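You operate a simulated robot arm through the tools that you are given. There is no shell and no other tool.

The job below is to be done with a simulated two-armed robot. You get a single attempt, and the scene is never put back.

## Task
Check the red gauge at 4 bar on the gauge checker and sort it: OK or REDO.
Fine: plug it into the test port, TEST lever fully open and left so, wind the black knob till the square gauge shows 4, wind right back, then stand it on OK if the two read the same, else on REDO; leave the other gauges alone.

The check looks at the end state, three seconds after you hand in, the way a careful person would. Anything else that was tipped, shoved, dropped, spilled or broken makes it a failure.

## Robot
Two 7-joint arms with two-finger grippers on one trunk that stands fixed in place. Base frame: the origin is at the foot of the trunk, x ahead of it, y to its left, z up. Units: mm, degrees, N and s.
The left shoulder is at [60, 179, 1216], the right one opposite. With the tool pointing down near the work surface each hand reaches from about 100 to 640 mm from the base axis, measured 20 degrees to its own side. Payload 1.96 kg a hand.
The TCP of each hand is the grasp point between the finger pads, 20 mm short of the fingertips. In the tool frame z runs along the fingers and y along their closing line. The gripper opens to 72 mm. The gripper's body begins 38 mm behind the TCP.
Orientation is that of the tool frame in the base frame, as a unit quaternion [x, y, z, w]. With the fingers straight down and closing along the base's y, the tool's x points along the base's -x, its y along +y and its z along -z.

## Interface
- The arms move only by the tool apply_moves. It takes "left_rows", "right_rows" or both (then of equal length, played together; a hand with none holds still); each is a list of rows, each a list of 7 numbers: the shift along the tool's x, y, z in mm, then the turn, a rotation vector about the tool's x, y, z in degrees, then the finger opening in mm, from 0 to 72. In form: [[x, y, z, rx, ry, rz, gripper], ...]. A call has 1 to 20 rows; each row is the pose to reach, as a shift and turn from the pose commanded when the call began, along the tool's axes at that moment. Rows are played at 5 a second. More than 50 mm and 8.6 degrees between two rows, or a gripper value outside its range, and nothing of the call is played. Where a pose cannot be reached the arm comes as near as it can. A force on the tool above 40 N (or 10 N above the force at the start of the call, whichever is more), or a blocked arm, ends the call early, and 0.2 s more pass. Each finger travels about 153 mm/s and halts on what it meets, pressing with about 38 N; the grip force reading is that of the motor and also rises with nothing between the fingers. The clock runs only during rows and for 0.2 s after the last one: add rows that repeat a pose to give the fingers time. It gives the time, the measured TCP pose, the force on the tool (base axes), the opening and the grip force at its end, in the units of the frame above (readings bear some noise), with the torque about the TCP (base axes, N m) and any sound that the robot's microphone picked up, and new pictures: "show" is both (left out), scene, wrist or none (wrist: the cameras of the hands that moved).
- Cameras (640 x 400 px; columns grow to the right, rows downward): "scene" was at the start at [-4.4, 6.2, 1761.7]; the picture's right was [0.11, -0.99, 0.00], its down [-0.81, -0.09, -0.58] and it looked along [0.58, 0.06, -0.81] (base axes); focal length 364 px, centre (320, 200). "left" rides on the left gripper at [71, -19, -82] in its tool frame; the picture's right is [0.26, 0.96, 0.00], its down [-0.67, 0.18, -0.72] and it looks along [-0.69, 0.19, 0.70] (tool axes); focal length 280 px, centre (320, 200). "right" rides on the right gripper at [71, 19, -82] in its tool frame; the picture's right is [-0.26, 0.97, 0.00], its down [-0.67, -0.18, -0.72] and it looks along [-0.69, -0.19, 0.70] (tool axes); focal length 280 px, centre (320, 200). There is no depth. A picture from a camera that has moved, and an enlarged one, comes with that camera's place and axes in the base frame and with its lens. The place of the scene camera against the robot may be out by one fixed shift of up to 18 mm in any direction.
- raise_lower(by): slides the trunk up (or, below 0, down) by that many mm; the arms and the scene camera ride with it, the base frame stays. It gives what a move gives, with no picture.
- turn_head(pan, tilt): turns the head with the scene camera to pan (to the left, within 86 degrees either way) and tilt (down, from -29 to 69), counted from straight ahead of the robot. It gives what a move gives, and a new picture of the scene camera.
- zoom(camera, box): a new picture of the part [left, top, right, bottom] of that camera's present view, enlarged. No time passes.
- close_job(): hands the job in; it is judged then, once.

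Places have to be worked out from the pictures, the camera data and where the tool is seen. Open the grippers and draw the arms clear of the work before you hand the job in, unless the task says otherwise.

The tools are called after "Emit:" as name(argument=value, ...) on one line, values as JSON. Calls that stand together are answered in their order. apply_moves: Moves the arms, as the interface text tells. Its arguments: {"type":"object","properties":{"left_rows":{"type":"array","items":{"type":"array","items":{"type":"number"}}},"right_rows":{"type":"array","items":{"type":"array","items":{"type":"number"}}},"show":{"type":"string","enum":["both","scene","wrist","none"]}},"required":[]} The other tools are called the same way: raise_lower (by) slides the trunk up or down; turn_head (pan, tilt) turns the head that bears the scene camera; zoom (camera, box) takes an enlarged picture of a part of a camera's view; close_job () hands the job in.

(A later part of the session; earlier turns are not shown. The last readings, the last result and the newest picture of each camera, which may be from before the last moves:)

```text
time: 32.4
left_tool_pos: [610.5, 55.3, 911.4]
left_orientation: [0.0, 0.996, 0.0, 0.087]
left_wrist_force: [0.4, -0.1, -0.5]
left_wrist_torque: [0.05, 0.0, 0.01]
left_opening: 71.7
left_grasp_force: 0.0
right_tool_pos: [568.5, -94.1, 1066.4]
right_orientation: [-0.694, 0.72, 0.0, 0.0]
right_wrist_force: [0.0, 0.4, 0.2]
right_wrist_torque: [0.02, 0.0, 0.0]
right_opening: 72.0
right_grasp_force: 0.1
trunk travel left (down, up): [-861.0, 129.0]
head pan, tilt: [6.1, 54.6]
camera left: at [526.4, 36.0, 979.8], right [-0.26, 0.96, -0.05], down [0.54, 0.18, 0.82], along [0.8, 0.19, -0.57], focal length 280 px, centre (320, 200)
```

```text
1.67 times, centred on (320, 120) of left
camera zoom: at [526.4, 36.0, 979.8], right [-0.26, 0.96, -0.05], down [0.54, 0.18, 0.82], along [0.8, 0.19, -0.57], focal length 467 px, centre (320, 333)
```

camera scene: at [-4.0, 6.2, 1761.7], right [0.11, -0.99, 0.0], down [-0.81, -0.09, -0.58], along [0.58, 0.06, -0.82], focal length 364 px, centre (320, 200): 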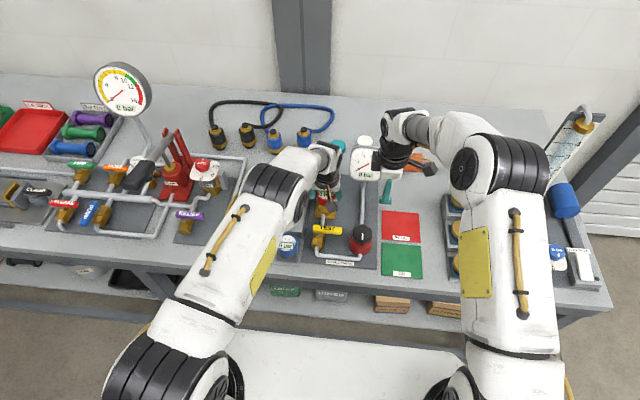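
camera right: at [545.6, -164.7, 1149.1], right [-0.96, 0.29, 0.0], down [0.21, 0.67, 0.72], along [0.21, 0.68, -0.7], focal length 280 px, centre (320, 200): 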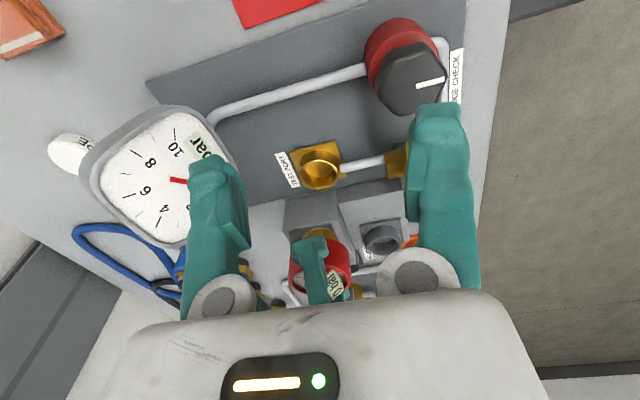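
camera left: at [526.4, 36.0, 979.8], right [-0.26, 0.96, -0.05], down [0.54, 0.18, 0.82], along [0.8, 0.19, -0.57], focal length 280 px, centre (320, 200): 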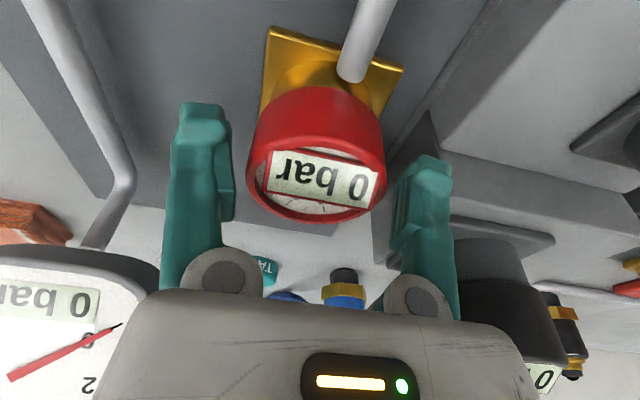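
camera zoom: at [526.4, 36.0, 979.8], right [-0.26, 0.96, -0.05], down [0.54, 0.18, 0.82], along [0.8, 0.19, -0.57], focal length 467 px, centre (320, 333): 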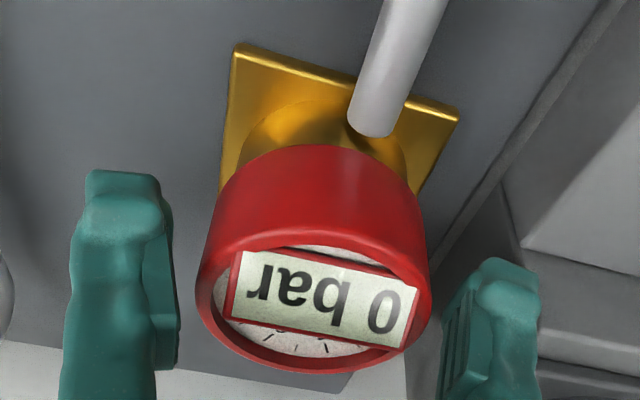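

The gauge stays put in the port. I'll raise the left hand straight up and withdraw it to the left so the scene camera can see the dial.

Emit:
apply_moves(left_rows=[[-6.9, 0, -39.4, 0, 0, 0, 72], [-13.9, 0, -78.8, 0, 0, 0, 72], [-20, 0, -113.3, 0, 0, 0, 72], [8.7, 35, -123.4, 0, 0, 0, 72], [37.4, 70, -133.5, 0, 0, 0, 72], [66.1, 105, -143.6, 0, 0, 0, 72], [94.7, 140, -153.8, 0, 0, 0, 72], [123.4, 175, -163.9, 0, 0, 0, 72], [152.1, 210, -174, 0, 0, 0, 72], [180.8, 245, -184.2, 0, 0, 0, 72], [180.8, 245, -184.2, 0, 0, 0, 72]], show="both")

Emit:
zoom(camera="scene", box=[280, 140, 420, 270])

Emit:
zoom(camera="right", box=[220, 80, 480, 260])

```text
time: 34.8
left_tool_pos: [400.7, 299.6, 1061.5]
left_orientation: [-0.001, 0.996, 0.001, 0.087]
left_wrist_force: [0.3, 0.1, 0.3]
left_wrist_torque: [0.02, 0.01, 0.04]
left_opening: 71.8
left_grasp_force: 0.1
right_tool_pos: [568.1, -94.9, 1066.6]
right_orientation: [-0.695, 0.719, 0.0, 0.0]
right_wrist_force: [0.2, 1.0, -0.1]
right_wrist_torque: [0.04, 0.02, 0.01]
right_opening: 71.9
right_grasp_force: 0.1
trunk travel left (down, up): [-861.0, 129.0]
head pan, tilt: [6.1, 54.6]
camera scene: at [-3.3, 5.3, 1761.7], right [0.11, -0.99, 0.0], down [-0.81, -0.09, -0.58], along [0.58, 0.06, -0.82], focal length 364 px, centre (320, 200)
camera left: at [316.1, 280.1, 1129.4], right [-0.26, 0.96, -0.04], down [0.54, 0.18, 0.82], along [0.8, 0.19, -0.57], focal length 280 px, centre (320, 200)
```

scene: 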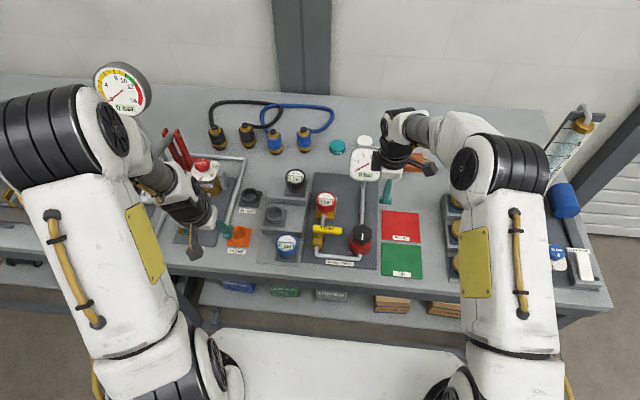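
left: 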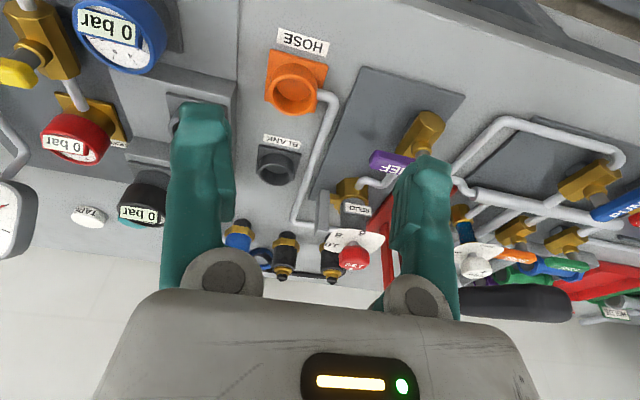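

```text
3.08 times, centred on (350, 205) of scene
camera zoom: at [-3.3, 5.3, 1761.7], right [0.11, -0.99, 0.0], down [-0.81, -0.09, -0.58], along [0.58, 0.06, -0.82], focal length 1120 px, centre (228, 185)
```

zoom: 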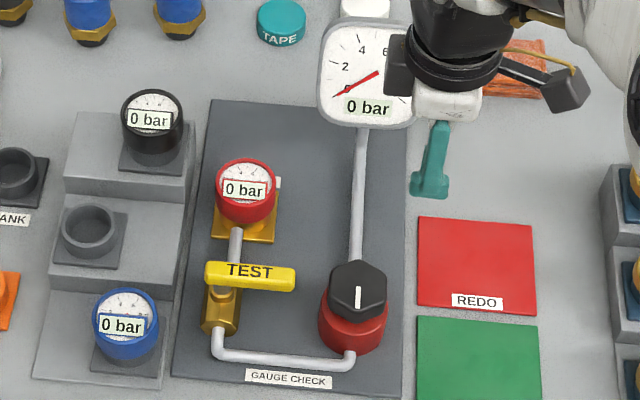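

```text
2.22 times, centred on (350, 170) of right
camera zoom: at [546.0, -165.4, 1148.7], right [-0.96, 0.3, 0.0], down [0.21, 0.67, 0.72], along [0.21, 0.68, -0.7], focal length 623 px, centre (253, 267)
```

zoom: 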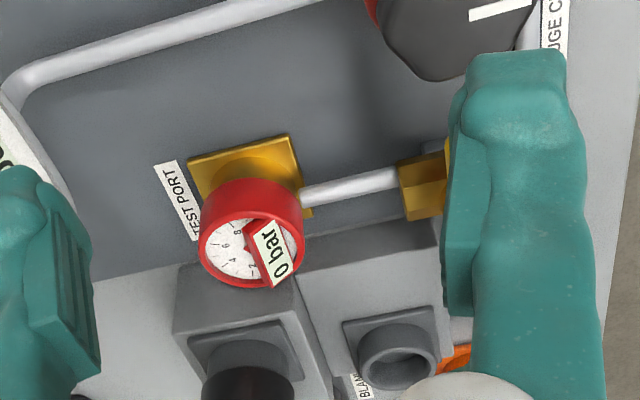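

The gauge is seated upright in the port. Now I'll bring the right hand (fingers closing along x) above the TEST lever's outer end for a near look.

Emit:
apply_moves(right_rows=[[-28, 17, 9, 0, 0, 0, 72], [-57, 34, 18, 0, 0, 0, 72], [-86, 50, 27, 0, 0, 0, 72], [-114.7, 67, 36, 0, 0, 0, 72], [-114.7, 67, 36, 0, 0, 0, 72]], show="both")

Emit:
zoom(camera="right", box=[200, 0, 440, 200])

Emit:
zoom(camera="scene", box=[280, 170, 400, 270])

```text
time: 36.0
left_tool_pos: [400.6, 300.1, 1060.9]
left_orientation: [0.0, 0.996, 0.0, 0.088]
left_wrist_force: [0.1, -0.2, -0.1]
left_wrist_torque: [0.0, 0.03, -0.02]
left_opening: 71.8
left_grasp_force: 0.0
right_tool_pos: [505.0, 22.8, 1030.6]
right_orientation: [-0.694, 0.72, -0.001, 0.0]
right_wrist_force: [0.3, -0.3, 0.1]
right_wrist_torque: [0.02, -0.04, -0.01]
right_opening: 72.1
right_grasp_force: 0.1
trunk travel left (down, up): [-861.0, 129.0]
head pan, tilt: [6.1, 54.6]
camera scene: at [-3.8, 5.3, 1761.7], right [0.11, -0.99, 0.0], down [-0.81, -0.09, -0.58], along [0.58, 0.06, -0.82], focal length 364 px, centre (320, 200)
camera right: at [482.6, -48.5, 1112.9], right [-0.96, 0.3, 0.0], down [0.21, 0.67, 0.72], along [0.21, 0.68, -0.7], focal length 280 px, centre (320, 200)
```

scene: 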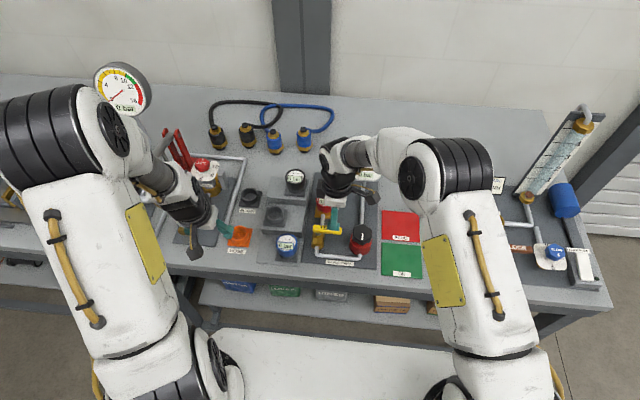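
right: 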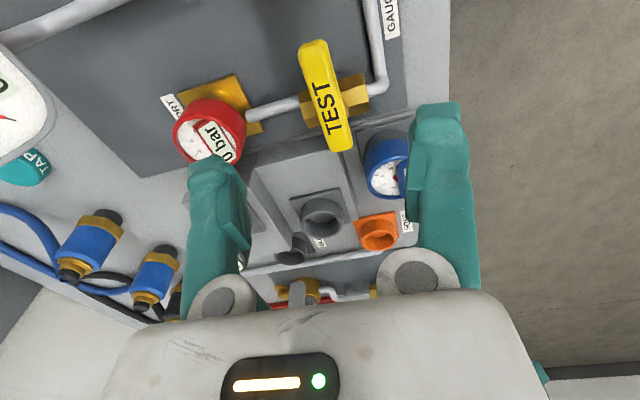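

```text
2.00 times, centred on (320, 100) of right
camera zoom: at [482.6, -48.5, 1112.9], right [-0.96, 0.3, 0.0], down [0.21, 0.67, 0.72], along [0.21, 0.68, -0.7], focal length 561 px, centre (320, 400)
```

zoom: 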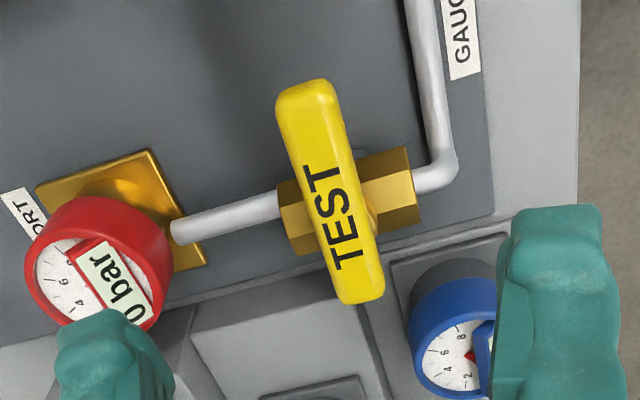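

```text
4.00 times, centred on (340, 220) of scene
camera zoom: at [-3.8, 5.3, 1761.7], right [0.11, -0.99, 0.0], down [-0.81, -0.09, -0.58], along [0.58, 0.06, -0.82], focal length 1456 px, centre (240, 120)
```

zoom: 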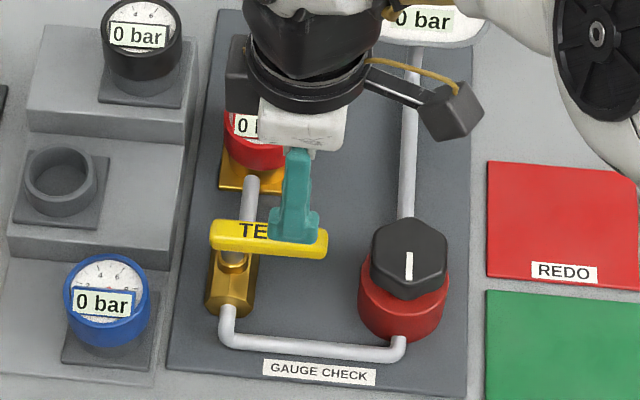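

The lever runs from about (503, 2) to (504, 80) at height ~930, with the pivot near (503, 64). I'll lower the right hand with fingers 44 mm apart to straddle the lever's outer end.

Emit:
apply_moves(right_rows=[[3, 1.6, 20, 0, 0, 0, 44], [3, 1.6, 45, 0, 0, 0, 44], [3, 1.6, 70, 0, 0, 0, 44], [3, 1.6, 85, 0, 0, 0, 44], [3, 1.6, 95, 0, 0, 0, 44], [3, 1.6, 95, 0, 0, 0, 44]], show="wrist")

Emit:
zoom(camera="right", box=[180, 40, 460, 240])

Emit:
zoom(camera="scene", box=[290, 190, 390, 265])

```text
time: 37.4
left_tool_pos: [400.2, 301.0, 1060.7]
left_orientation: [0.0, 0.996, 0.0, 0.087]
left_wrist_force: [0.1, 0.7, 0.8]
left_wrist_torque: [0.0, 0.0, 0.0]
left_opening: 71.9
left_grasp_force: 0.2
right_tool_pos: [501.7, 19.7, 936.1]
right_orientation: [-0.694, 0.72, 0.001, 0.0]
right_wrist_force: [0.0, 0.6, -0.1]
right_wrist_torque: [-0.01, -0.03, 0.01]
right_opening: 44.2
right_grasp_force: 0.0
trunk travel left (down, up): [-861.0, 129.0]
head pan, tilt: [6.1, 54.6]
camera right: at [479.6, -51.6, 1018.5], right [-0.96, 0.29, 0.0], down [0.21, 0.67, 0.72], along [0.21, 0.68, -0.7], focal length 280 px, centre (320, 200)
```

right: 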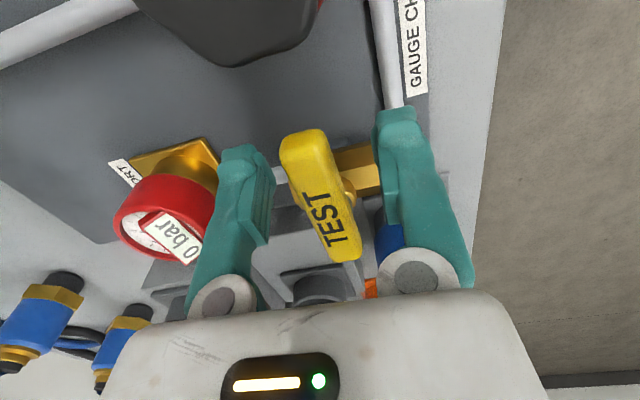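

```text
2.00 times, centred on (320, 140) of right
camera zoom: at [479.6, -51.6, 1018.5], right [-0.96, 0.29, 0.0], down [0.21, 0.67, 0.72], along [0.21, 0.68, -0.7], focal length 561 px, centre (320, 320)
```

zoom: 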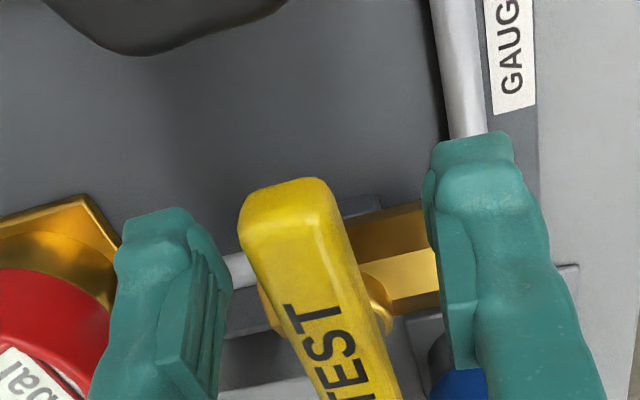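

```text
5.33 times, centred on (340, 228) of scene
camera zoom: at [-4.4, 6.4, 1761.7], right [0.11, -0.99, 0.0], down [-0.81, -0.09, -0.58], along [0.58, 0.06, -0.81], focal length 1941 px, centre (213, 53)
```

zoom: 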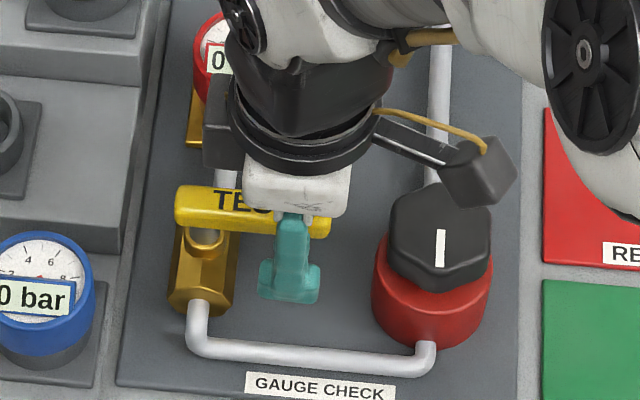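

The fingers straddle the lever. I'll narrow them to a loose cage around it and try turning it a little clockwise (tip towards the robot), watching the force.

Emit:
apply_moves(right_rows=[[0, 0, 0, 0, 0, 0, 27], [0, 0, 0, 0, 0, 0, 27], [0, 3.1, 0, 0, 0, 4, 27], [-0.2, 6.2, 0, 0, 0, 8, 27], [-0.7, 9.2, 0, 0, 0, 12, 27]], show="both")

Emit:
zoom(camera="right", box=[180, 40, 460, 240])

Emit:
zoom(camera="scene", box=[290, 190, 390, 265])

```text
time: 38.6
left_tool_pos: [400.3, 301.0, 1059.8]
left_orientation: [0.0, 0.996, 0.0, 0.087]
left_wrist_force: [0.1, -0.4, 0.5]
left_wrist_torque: [0.0, 0.01, -0.03]
left_opening: 72.2
left_grasp_force: 0.1
right_tool_pos: [494.1, 21.1, 936.1]
right_orientation: [-0.615, 0.788, 0.0, 0.0]
right_wrist_force: [1.1, -0.8, -1.4]
right_wrist_torque: [0.01, -0.04, 0.03]
right_opening: 27.2
right_grasp_force: 0.4
trunk travel left (down, up): [-861.0, 129.0]
head pan, tilt: [6.1, 54.6]
camera scene: at [-4.3, 6.4, 1761.7], right [0.11, -0.99, 0.0], down [-0.81, -0.09, -0.58], along [0.58, 0.06, -0.81], focal length 364 px, centre (320, 200)
camera right: at [456.5, -43.7, 1018.9], right [-0.87, 0.49, 0.0], down [0.34, 0.61, 0.72], along [0.35, 0.62, -0.7], focal length 280 px, centre (320, 200)
```

scene: 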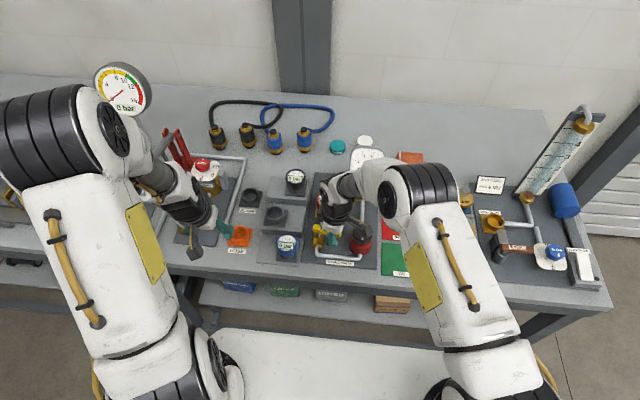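
right: 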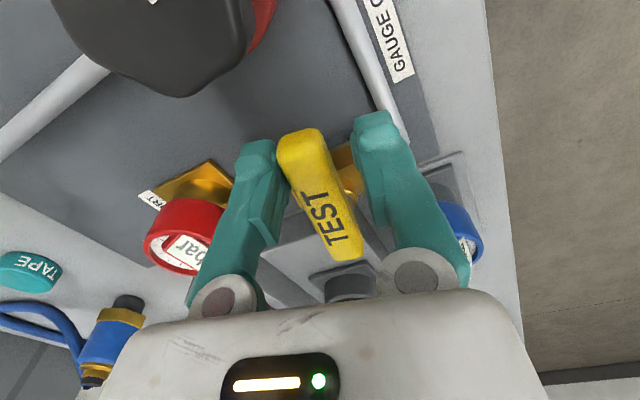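

```text
2.00 times, centred on (320, 140) of right
camera zoom: at [456.5, -43.7, 1018.9], right [-0.87, 0.49, 0.0], down [0.34, 0.61, 0.72], along [0.35, 0.62, -0.7], focal length 561 px, centre (320, 320)
```

zoom: 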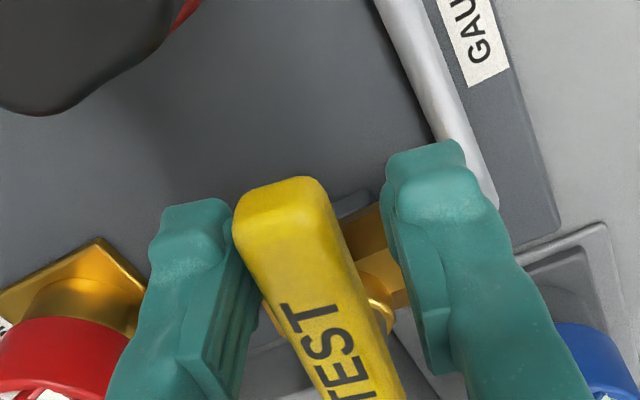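

```text
5.33 times, centred on (340, 228) of scene
camera zoom: at [-4.3, 6.4, 1761.7], right [0.11, -0.99, 0.0], down [-0.81, -0.09, -0.58], along [0.58, 0.06, -0.81], focal length 1941 px, centre (213, 53)
```

zoom: 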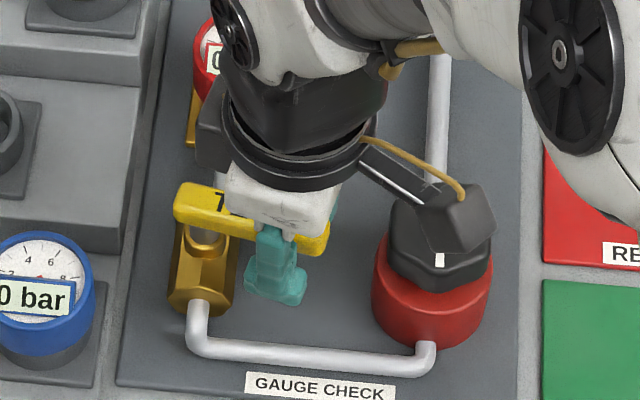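

The lever follows with almost no force: clockwise is the opening direction. I'll continue along the arc.

Emit:
apply_moves(right_rows=[[-0.2, 6.2, 0, 0, 0, 8, 27], [-1.3, 12.3, 0, 0, 0, 16, 27], [-3.2, 18.2, 0, 0, 0, 24, 27], [-5.9, 23.8, 0, 0, 0, 32, 27], [-9.4, 29, 0, 0, 0, 40, 27]], show="both")

Emit:
zoom(camera="scene", box=[290, 190, 390, 265])

```text
time: 39.8
left_tool_pos: [400.6, 301.6, 1061.0]
left_orientation: [0.0, 0.996, 0.001, 0.087]
left_wrist_force: [-1.3, 0.0, -0.5]
left_wrist_torque: [0.03, -0.02, 0.0]
left_opening: 72.2
left_grasp_force: 0.3
right_tool_pos: [467.3, 37.9, 935.6]
right_orientation: [-0.308, 0.951, 0.0, 0.001]
right_wrist_force: [0.6, 0.2, -0.7]
right_wrist_torque: [0.01, 0.0, 0.02]
right_opening: 27.1
right_grasp_force: 0.1
trunk travel left (down, up): [-861.0, 129.0]
head pan, tilt: [6.1, 54.6]
camera scene: at [-4.5, 6.7, 1761.7], right [0.11, -0.99, 0.0], down [-0.81, -0.09, -0.58], along [0.58, 0.06, -0.81], focal length 364 px, centre (320, 200)
camera right: at [398.2, 11.2, 1019.1], right [-0.35, 0.94, 0.0], down [0.65, 0.25, 0.72], along [0.67, 0.25, -0.7], focal length 280 px, centre (320, 200)
```

scene: 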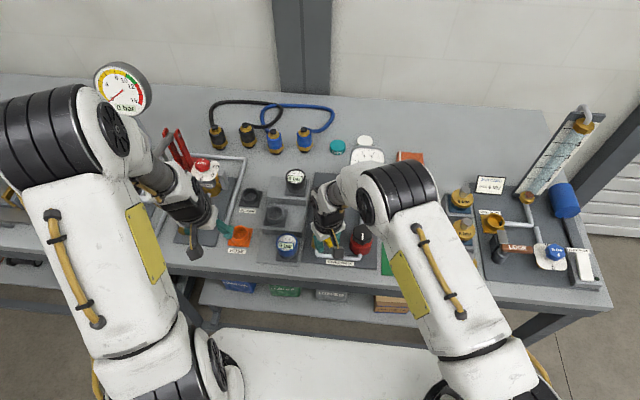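
right: 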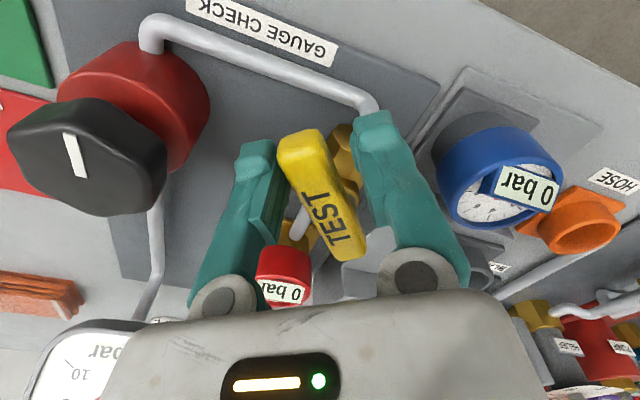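

```text
5.33 times, centred on (340, 228) of scene
camera zoom: at [-4.5, 6.7, 1761.7], right [0.11, -0.99, 0.0], down [-0.81, -0.09, -0.58], along [0.58, 0.06, -0.81], focal length 1941 px, centre (213, 53)
```

zoom: 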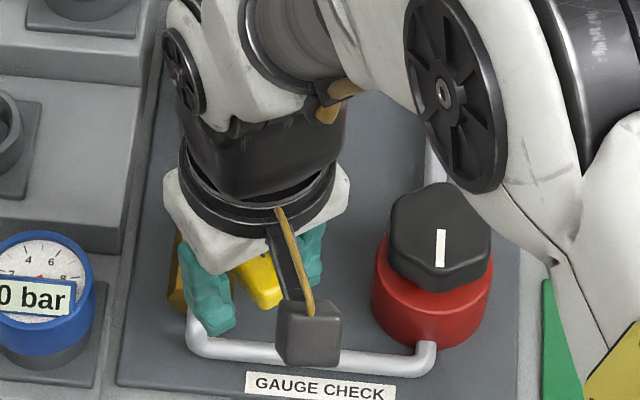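

Half-way now and still no resistance. I'll go on to about 84° and look.

Emit:
apply_moves(right_rows=[[-0.2, 6.2, 0, 0, 0, 8, 27], [-1.3, 12.3, 0, 0, 0, 16, 27], [-3.2, 18.2, 0, 0, 0, 24, 27], [-5.9, 23.8, 0, 0, 0, 32, 27]], show="both")

Emit:
zoom(camera="right", box=[180, 40, 460, 280])

Emit:
zoom(camera="scene", box=[290, 190, 390, 265])

```text
time: 40.8
left_tool_pos: [399.8, 300.6, 1059.4]
left_orientation: [0.0, 0.996, 0.0, 0.087]
left_wrist_force: [-0.1, -1.5, 0.2]
left_wrist_torque: [-0.01, -0.02, 0.01]
left_opening: 71.6
left_grasp_force: 0.0
right_tool_pos: [457.3, 59.1, 936.6]
right_orientation: [-0.035, 0.999, -0.001, 0.001]
right_wrist_force: [-0.2, 0.5, -0.4]
right_wrist_torque: [0.0, -0.01, -0.02]
right_opening: 27.0
right_grasp_force: 0.0
trunk travel left (down, up): [-861.0, 129.0]
head pan, tilt: [6.1, 54.6]
camera scene: at [-4.5, 6.9, 1761.7], right [0.11, -0.99, 0.0], down [-0.81, -0.09, -0.58], along [0.58, 0.06, -0.81], focal length 364 px, centre (320, 200)
camera right: at [384.9, 74.1, 1019.2], right [0.2, 0.98, 0.0], down [0.69, -0.14, 0.72], along [0.7, -0.14, -0.7], focal length 280 px, centre (320, 200)
```

scene: 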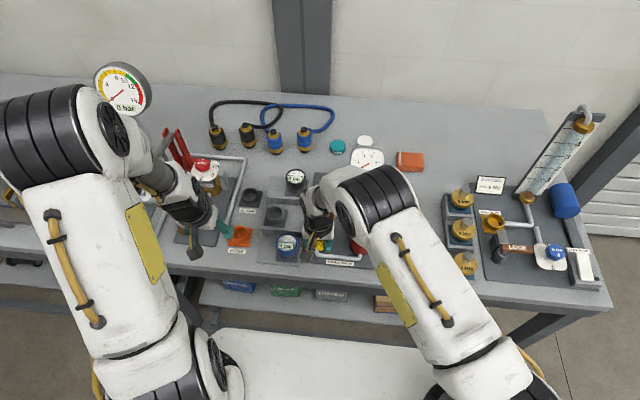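
right: 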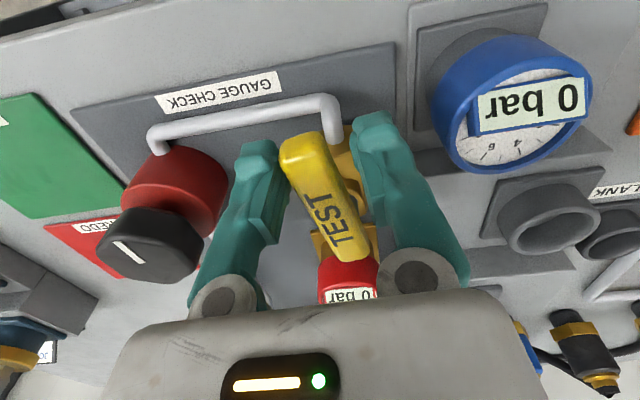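

```text
1.67 times, centred on (320, 160) of right
camera zoom: at [384.9, 74.1, 1019.2], right [0.2, 0.98, 0.0], down [0.69, -0.14, 0.72], along [0.7, -0.14, -0.7], focal length 467 px, centre (320, 267)
```

zoom: 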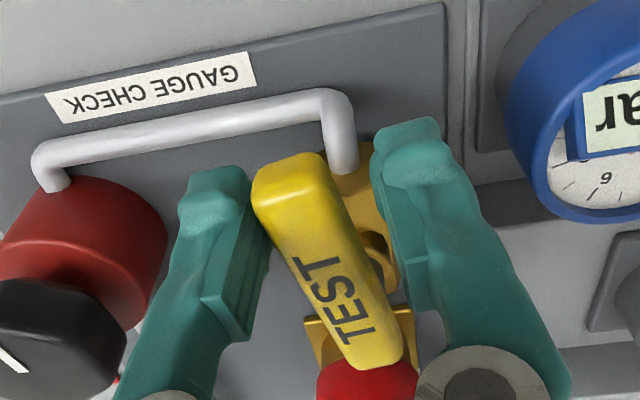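

```text
5.33 times, centred on (340, 228) of scene
camera zoom: at [-4.5, 6.9, 1761.7], right [0.11, -0.99, 0.0], down [-0.81, -0.09, -0.58], along [0.58, 0.06, -0.81], focal length 1941 px, centre (213, 53)
```

zoom: 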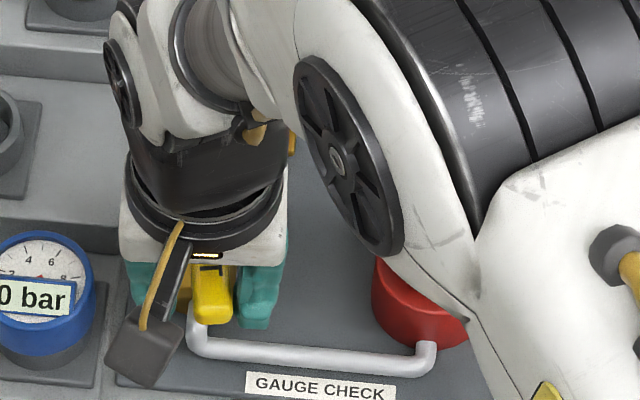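

The lever is at about 80°. I'll keep pushing it gently towards its stop.

Emit:
apply_moves(right_rows=[[0, 3.1, 0, 0, 0, 4, 27], [-0.2, 6.2, 0, 0, 0, 7, 27], [-0.5, 8, 0, 0, 0, 8, 27]], show="wrist")

Emit:
zoom(camera="right", box=[180, 40, 460, 280])

```text
time: 41.6
left_tool_pos: [400.8, 300.5, 1060.8]
left_orientation: [0.0, 0.996, 0.0, 0.087]
left_wrist_force: [0.5, 0.9, -0.3]
left_wrist_torque: [0.01, -0.02, -0.01]
left_opening: 72.3
left_grasp_force: 0.0
right_tool_pos: [457.9, 67.3, 937.3]
right_orientation: [0.035, 0.999, 0.0, 0.0]
right_wrist_force: [-0.1, 0.3, -0.3]
right_wrist_torque: [0.0, -0.02, 0.02]
right_opening: 26.9
right_grasp_force: 0.1
trunk travel left (down, up): [-861.0, 129.0]
head pan, tilt: [6.1, 54.6]
camera right: at [387.7, 91.0, 1018.7], right [0.33, 0.94, 0.0], down [0.66, -0.23, 0.72], along [0.68, -0.24, -0.7], focal length 280 px, centre (320, 200)
```

right: 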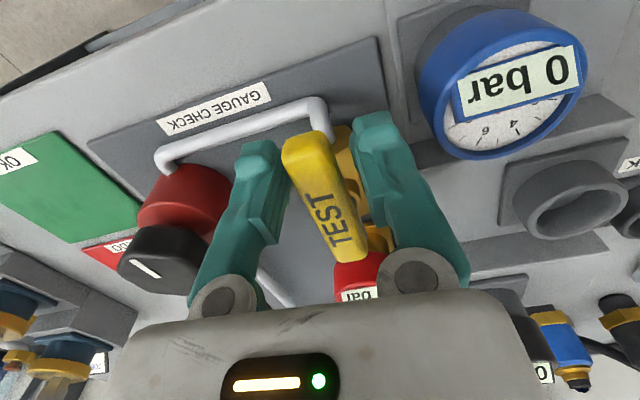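

```text
1.67 times, centred on (320, 160) of right
camera zoom: at [387.7, 91.0, 1018.7], right [0.33, 0.94, 0.0], down [0.66, -0.23, 0.72], along [0.68, -0.24, -0.7], focal length 467 px, centre (320, 267)
```

zoom: 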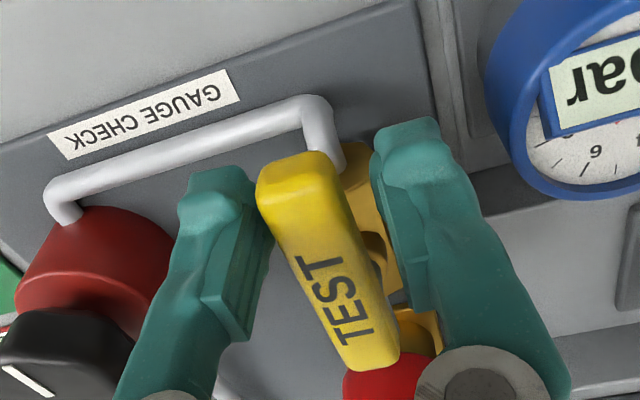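

The lever now lies almost exactly along x (about 90°), still without any stop force. I'll push slightly further to find the stop.

Emit:
apply_moves(right_rows=[[0, 1.2, 0, 0, 0, 0, 27], [0, 2.4, 0, 0, 0, 0, 27], [0, 2.4, 0, 0, 0, 0, 27]], show="wrist")

Emit:
zoom(camera="right", box=[180, 40, 460, 280])

```text
time: 42.4
left_tool_pos: [399.7, 299.5, 1061.2]
left_orientation: [0.0, 0.996, 0.0, 0.088]
left_wrist_force: [-0.3, -0.3, -0.3]
left_wrist_torque: [-0.01, -0.01, 0.01]
left_opening: 72.0
left_grasp_force: 0.1
right_tool_pos: [458.7, 69.4, 936.6]
right_orientation: [0.035, 0.999, 0.0, 0.0]
right_wrist_force: [-0.2, -2.5, 0.1]
right_wrist_torque: [-0.03, -0.03, 0.0]
right_opening: 28.8
right_grasp_force: 0.9
trunk travel left (down, up): [-861.0, 129.0]
head pan, tilt: [6.1, 54.6]
camera right: at [388.0, 93.4, 1018.8], right [0.33, 0.94, 0.0], down [0.66, -0.23, 0.72], along [0.68, -0.23, -0.7], focal length 280 px, centre (320, 200)
```

right: 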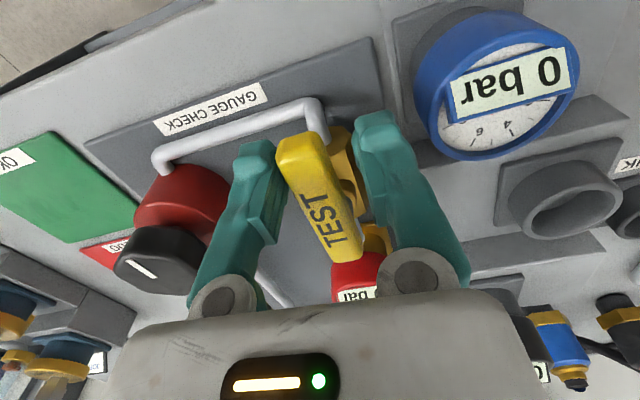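

```text
1.67 times, centred on (320, 160) of right
camera zoom: at [388.0, 93.4, 1018.8], right [0.33, 0.94, 0.0], down [0.66, -0.23, 0.72], along [0.68, -0.23, -0.7], focal length 467 px, centre (320, 267)
```

zoom: 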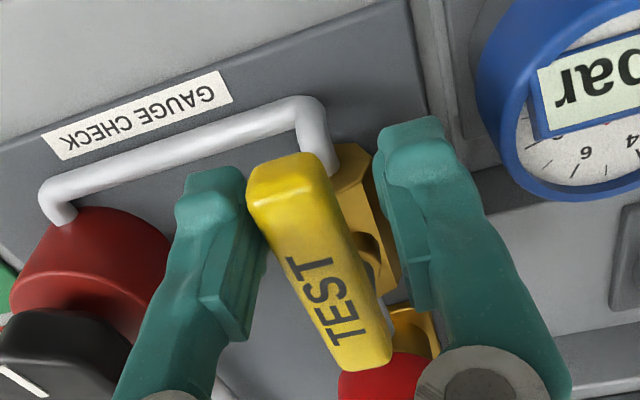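

The finger met resistance (opening pushed to 28.8, about 2.5 N) while the lever stayed: that is the stop. I'll press 2 mm more to make sure it is fully home.

Emit:
apply_moves(right_rows=[[0, 1, 0, 0, 0, 0, 26], [0, 2.5, 0, 0, 0, 0, 26], [0, 2.5, 0, 0, 0, 0, 26], [0, -3, 0, 0, 0, 0, 32], [0, -3, 0, 0, 0, 0, 44]], show="wrist")

Emit:
zoom(camera="right", box=[180, 40, 460, 280])

```text
time: 43.6
left_tool_pos: [399.2, 300.2, 1062.0]
left_orientation: [0.001, 0.996, 0.0, 0.087]
left_wrist_force: [0.8, -0.6, -0.2]
left_wrist_torque: [0.01, -0.04, -0.01]
left_opening: 71.7
left_grasp_force: 0.2
right_tool_pos: [457.0, 66.7, 936.9]
right_orientation: [0.035, 0.999, 0.0, 0.0]
right_wrist_force: [-0.6, -1.2, -0.2]
right_wrist_torque: [0.0, 0.0, 0.01]
right_opening: 43.9
right_grasp_force: 0.0
trunk travel left (down, up): [-861.0, 129.0]
head pan, tilt: [6.1, 54.6]
camera right: at [387.6, 91.0, 1019.0], right [0.33, 0.94, 0.0], down [0.66, -0.23, 0.72], along [0.68, -0.23, -0.7], focal length 280 px, centre (320, 200)
```

right: 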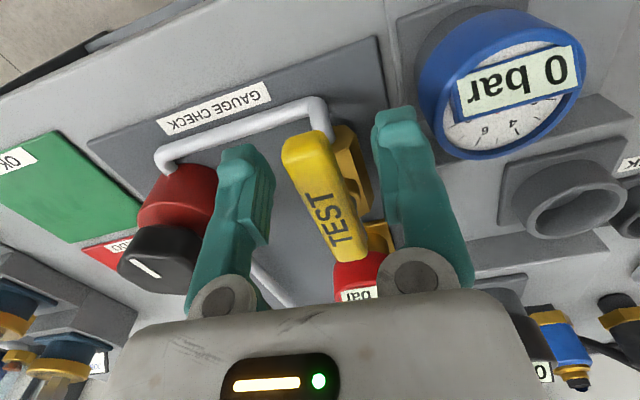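

```text
1.67 times, centred on (320, 160) of right
camera zoom: at [387.6, 91.0, 1019.0], right [0.33, 0.94, 0.0], down [0.66, -0.23, 0.72], along [0.68, -0.23, -0.7], focal length 467 px, centre (320, 267)
```

zoom: 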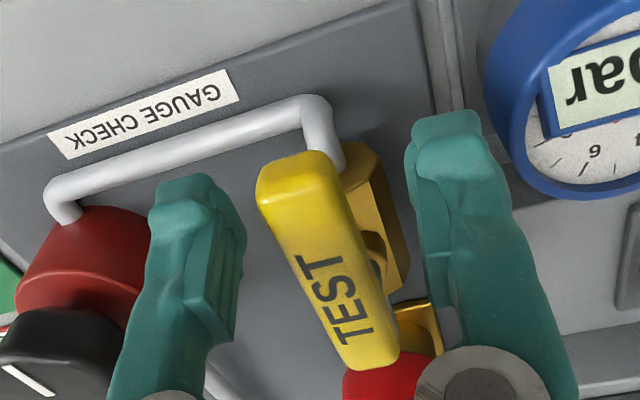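

The lever is at its stop (along the pipe) and the fingers are free of it. I'll raise the right hand straight up and go over to above the knob.

Emit:
apply_moves(right_rows=[[0, 0, -40, 0, 0, 0, 60], [0, 0, -85, 0, 0, 0, 72], [-13, -29, -85, 0, 0, 0, 72], [-26, -58, -85, 0, 0, 0, 72], [-40, -87, -85, 0, 0, 0, 72], [-53.2, -115.3, -85, 0, 0, 0, 72], [-53.2, -115.3, -85, 0, 0, 0, 72]], show="both")

Emit:
zoom(camera="scene", box=[290, 140, 400, 270])

Emit:
zoom(camera="right", box=[200, 0, 460, 200])

```text
time: 45.2
left_tool_pos: [400.5, 301.1, 1061.0]
left_orientation: [-0.001, 0.996, 0.001, 0.088]
left_wrist_force: [-0.2, 0.6, 0.7]
left_wrist_torque: [-0.01, 0.01, 0.0]
left_opening: 72.1
left_grasp_force: 0.0
right_tool_pos: [503.4, -52.5, 1021.7]
right_orientation: [0.034, 0.999, -0.001, 0.001]
right_wrist_force: [-0.4, -0.1, -0.7]
right_wrist_torque: [-0.02, 0.0, 0.01]
right_opening: 71.9
right_grasp_force: 0.1
trunk travel left (down, up): [-861.0, 129.0]
head pan, tilt: [6.1, 54.6]
camera scene: at [-4.7, 7.1, 1761.7], right [0.11, -0.99, 0.0], down [-0.81, -0.09, -0.58], along [0.58, 0.06, -0.81], focal length 364 px, centre (320, 200)
camera right: at [433.0, -30.3, 1104.6], right [0.33, 0.94, 0.0], down [0.66, -0.23, 0.72], along [0.68, -0.23, -0.7], focal length 280 px, centre (320, 200)
```

scene: 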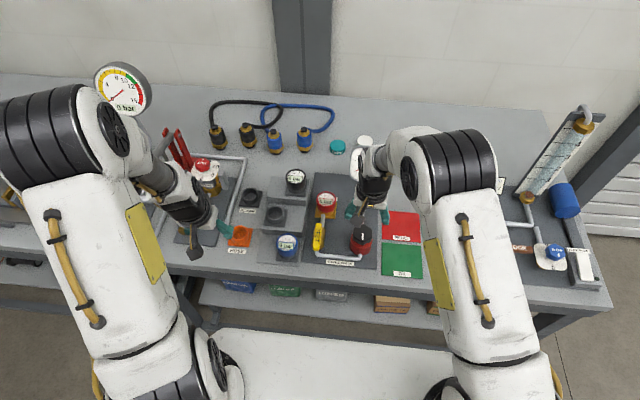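
right: 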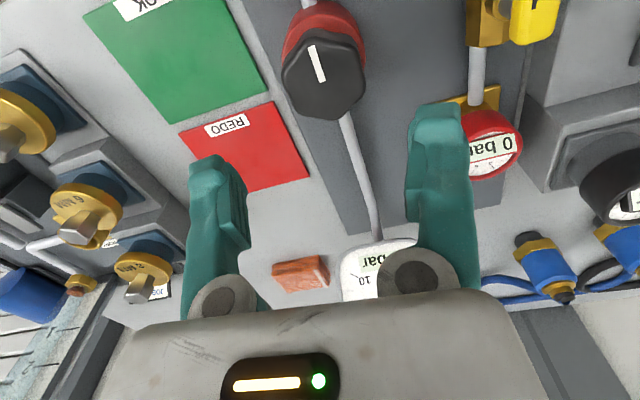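

```text
3.08 times, centred on (345, 205) of scene
camera zoom: at [-4.7, 7.1, 1761.7], right [0.11, -0.99, 0.0], down [-0.81, -0.09, -0.58], along [0.58, 0.06, -0.81], focal length 1120 px, centre (243, 185)
```

zoom: 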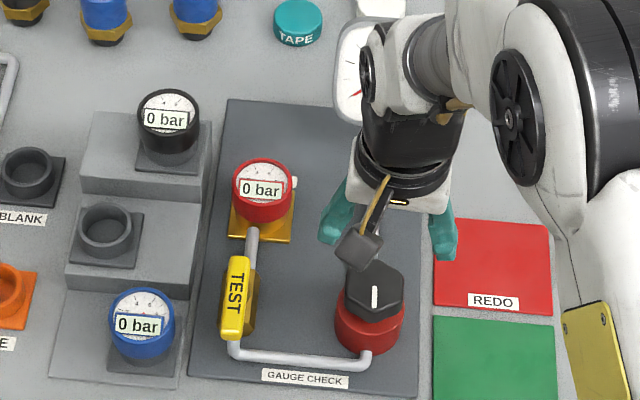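

```text
2.00 times, centred on (330, 100) of right
camera zoom: at [433.0, -30.3, 1104.6], right [0.33, 0.94, 0.0], down [0.66, -0.23, 0.72], along [0.68, -0.23, -0.7], focal length 561 px, centre (300, 400)
```

zoom: 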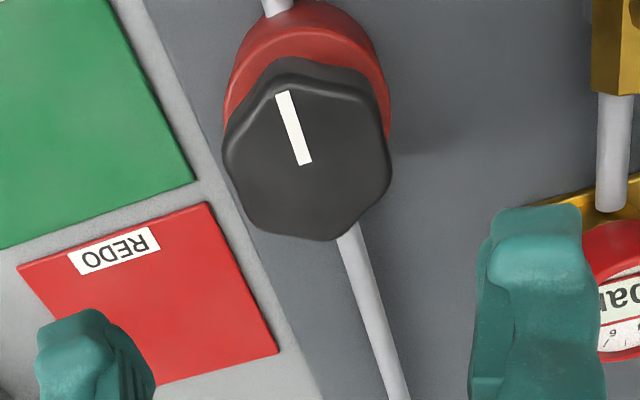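

The lever now lies along the pipe, and the knob centre is about (504, -52.5) with its mark pointing at the robot. The right arm hides the square gauge from the head, so I'll bring the left hand's camera up to where it can watch both dials.

Emit:
apply_moves(left_rows=[[-14, -20, -25, 0, 2, 0, 72], [-28, -60, -45, 0, 4, 0, 72], [-42, -100, -55, 0, 6, 0, 72], [-57, -140, -62, 0, 8, 0, 72], [-71, -175, -68, 0, 9, 0, 72], [-85.5, -203, -73.3, 0, 10, 0, 72], [-85.5, -203, -73.3, 0, 10, 0, 72]], show="none")

Emit:
apply_moves(left_rows=[[0, 0, 0, 0, 0, 8.3, 72], [0, 0, 0, 0, 0, 16.6, 72], [0, 0, 0, 0, 0, 25, 72], [0, 0, 0, 0, 0, 25, 72]], show="both")

```text
time: 46.8
left_tool_pos: [469.6, 97.6, 1147.3]
left_orientation: [-0.001, 1.0, -0.001, 0.0]
left_wrist_force: [0.0, -0.1, -0.2]
left_wrist_torque: [-0.01, -0.01, -0.03]
left_opening: 72.1
left_grasp_force: 0.1
right_tool_pos: [503.5, -54.2, 1020.9]
right_orientation: [0.036, 0.999, 0.0, 0.0]
right_wrist_force: [-0.5, 0.0, -0.5]
right_wrist_torque: [-0.03, 0.0, 0.0]
right_opening: 72.1
right_grasp_force: 0.0
trunk travel left (down, up): [-861.0, 129.0]
head pan, tilt: [6.1, 54.6]
```

```text
time: 47.8
left_tool_pos: [471.5, 96.9, 1147.9]
left_orientation: [0.218, 0.976, 0.0, -0.001]
left_wrist_force: [-0.2, 0.2, 0.1]
left_wrist_torque: [0.01, 0.04, 0.01]
left_opening: 72.1
left_grasp_force: 0.0
right_tool_pos: [503.1, -52.9, 1021.9]
right_orientation: [0.035, 0.999, 0.001, 0.0]
right_wrist_force: [-0.7, -0.1, 0.0]
right_wrist_torque: [0.03, 0.01, 0.0]
right_opening: 72.1
right_grasp_force: 0.1
trunk travel left (down, up): [-861.0, 129.0]
head pan, tilt: [6.1, 54.6]
camera scene: at [-4.1, 6.1, 1761.7], right [0.11, -0.99, 0.0], down [-0.81, -0.09, -0.58], along [0.58, 0.06, -0.82], focal length 364 px, centre (320, 200)
camera left: at [398.7, 108.8, 1229.8], right [0.17, 0.99, 0.0], down [0.69, -0.12, 0.72], along [0.7, -0.12, -0.7], focal length 280 px, centre (320, 200)
```

scene: 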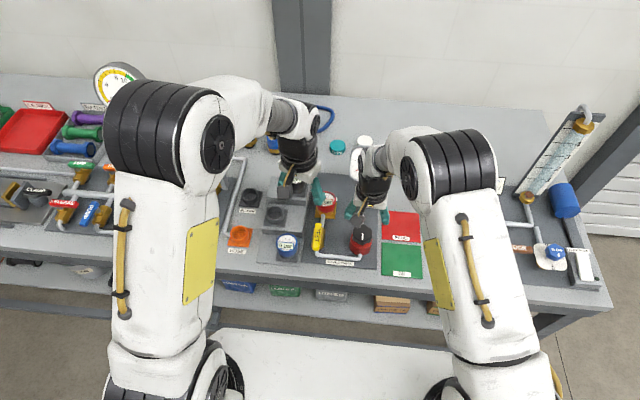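
left: 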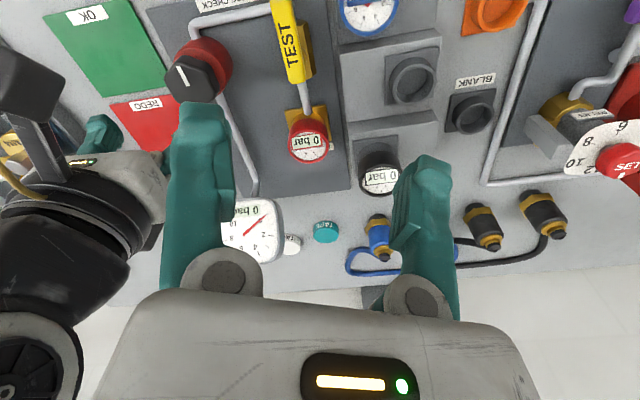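

The left camera now sees both dials clearly (both at 0 bar). I'll square the right hand to the knob's flats and descend to just above it for an alignment check.

Emit:
apply_moves(right_rows=[[-0.7, 0.5, 20, 0, 0, -4, 72], [-0.7, 0.5, 40, 0, 0, -4, 72], [-0.7, 0.5, 60, 0, 0, -4, 72], [-0.7, 0.5, 60, 0, 0, -4, 72]], show="wrist")

Emit:
zoom(camera="right", box=[160, 40, 480, 240])

```text
time: 48.8
left_tool_pos: [471.5, 96.4, 1148.9]
left_orientation: [0.216, 0.976, 0.0, 0.0]
left_wrist_force: [0.2, -0.1, 0.0]
left_wrist_torque: [0.0, 0.01, 0.01]
left_opening: 71.9
left_grasp_force: 0.1
right_tool_pos: [502.5, -52.1, 961.8]
right_orientation: [0.0, 1.0, 0.0, 0.0]
right_wrist_force: [1.1, -0.9, 0.5]
right_wrist_torque: [-0.01, 0.0, -0.05]
right_opening: 72.0
right_grasp_force: 0.1
trunk travel left (down, up): [-861.0, 129.0]
head pan, tilt: [6.1, 54.6]
camera right: at [432.2, -32.7, 1044.0], right [0.26, 0.97, 0.0], down [0.67, -0.18, 0.72], along [0.69, -0.19, -0.7], focal length 280 px, centre (320, 200)
```

right: 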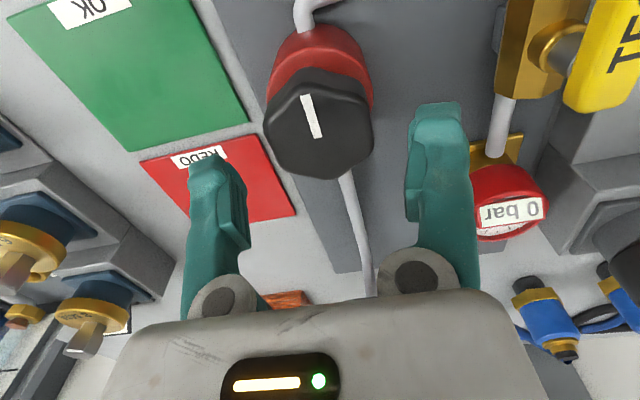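

```text
2.00 times, centred on (320, 140) of right
camera zoom: at [432.2, -32.7, 1044.0], right [0.26, 0.97, 0.0], down [0.67, -0.18, 0.72], along [0.69, -0.19, -0.7], focal length 561 px, centre (320, 320)
```

zoom: 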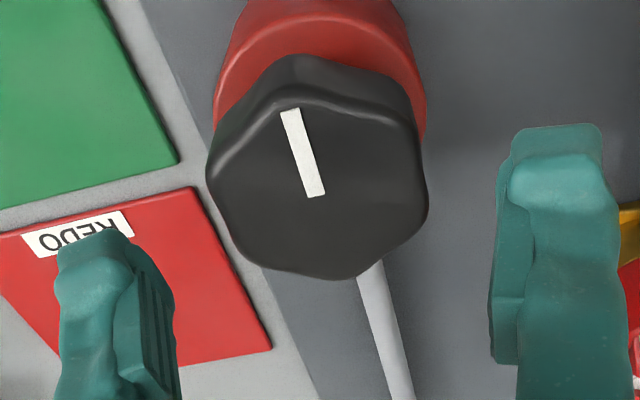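

The knob's mark and corners sit about 10° off, so I'll yaw +10° to meet its flats, shift 1.7 mm outward, and lower so the tips reach about 13 mm down the knob's side.

Emit:
apply_moves(right_rows=[[-0.8, 0, 5, 0, 0, -5, 72], [-1.7, 0, 10, 0, 0, -10, 72], [-1.7, 0, 20, 0, 0, -10, 72], [-1.7, 0, 26, 0, 0, -10, 72], [-1.7, 0, 30, 0, 0, -10, 72]], show="wrist")

Emit:
zoom(camera="right", box=[160, 60, 480, 260])

Emit:
zoom(camera="left", box=[80, 20, 280, 160])

```text
time: 50.0
left_tool_pos: [471.3, 96.2, 1148.0]
left_orientation: [0.217, 0.976, 0.0, 0.0]
left_wrist_force: [0.1, 0.5, 0.2]
left_wrist_torque: [-0.04, -0.02, 0.02]
left_opening: 71.8
left_grasp_force: 0.1
right_tool_pos: [505.9, -51.3, 931.2]
right_orientation: [-0.087, 0.996, 0.0, 0.0]
right_wrist_force: [-0.6, 0.5, -0.5]
right_wrist_torque: [-0.02, -0.01, 0.0]
right_opening: 72.2
right_grasp_force: 0.0
trunk travel left (down, up): [-861.0, 129.0]
head pan, tilt: [6.1, 54.6]
camera right: at [431.2, -44.7, 1013.8], right [0.09, 1.0, 0.0], down [0.7, -0.06, 0.72], along [0.71, -0.06, -0.7], focal length 280 px, centre (320, 200)
```

right: 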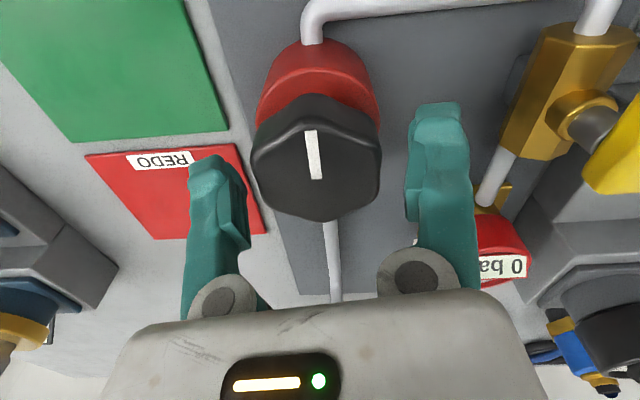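

```text
2.00 times, centred on (320, 160) of right
camera zoom: at [431.2, -44.7, 1013.8], right [0.09, 1.0, 0.0], down [0.7, -0.06, 0.72], along [0.71, -0.06, -0.7], focal length 561 px, centre (320, 280)
```

zoom: 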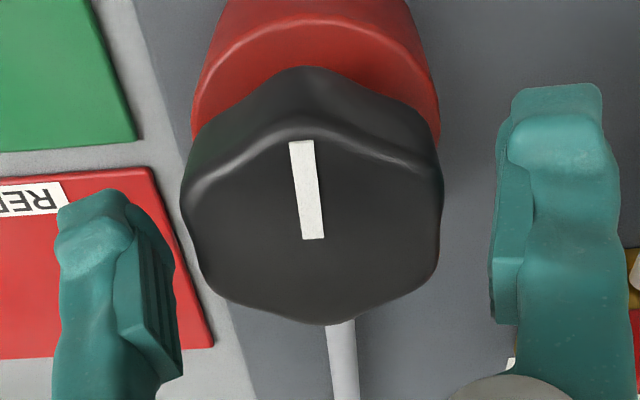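

```text
2.86 times, centred on (180, 90) of left
camera zoom: at [398.6, 108.8, 1229.8], right [0.17, 0.99, 0.0], down [0.69, -0.12, 0.72], along [0.7, -0.12, -0.7], focal length 801 px, centre (720, 514)
```

zoom: 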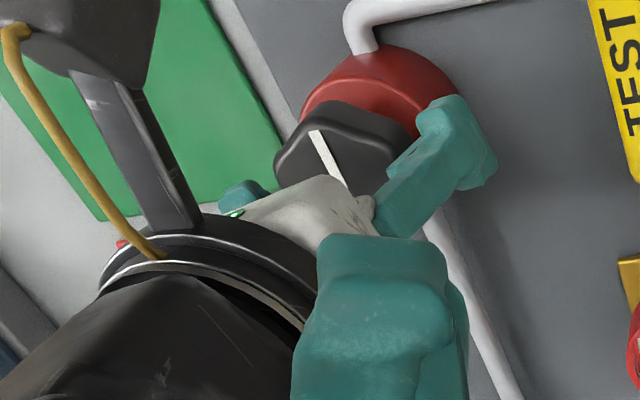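

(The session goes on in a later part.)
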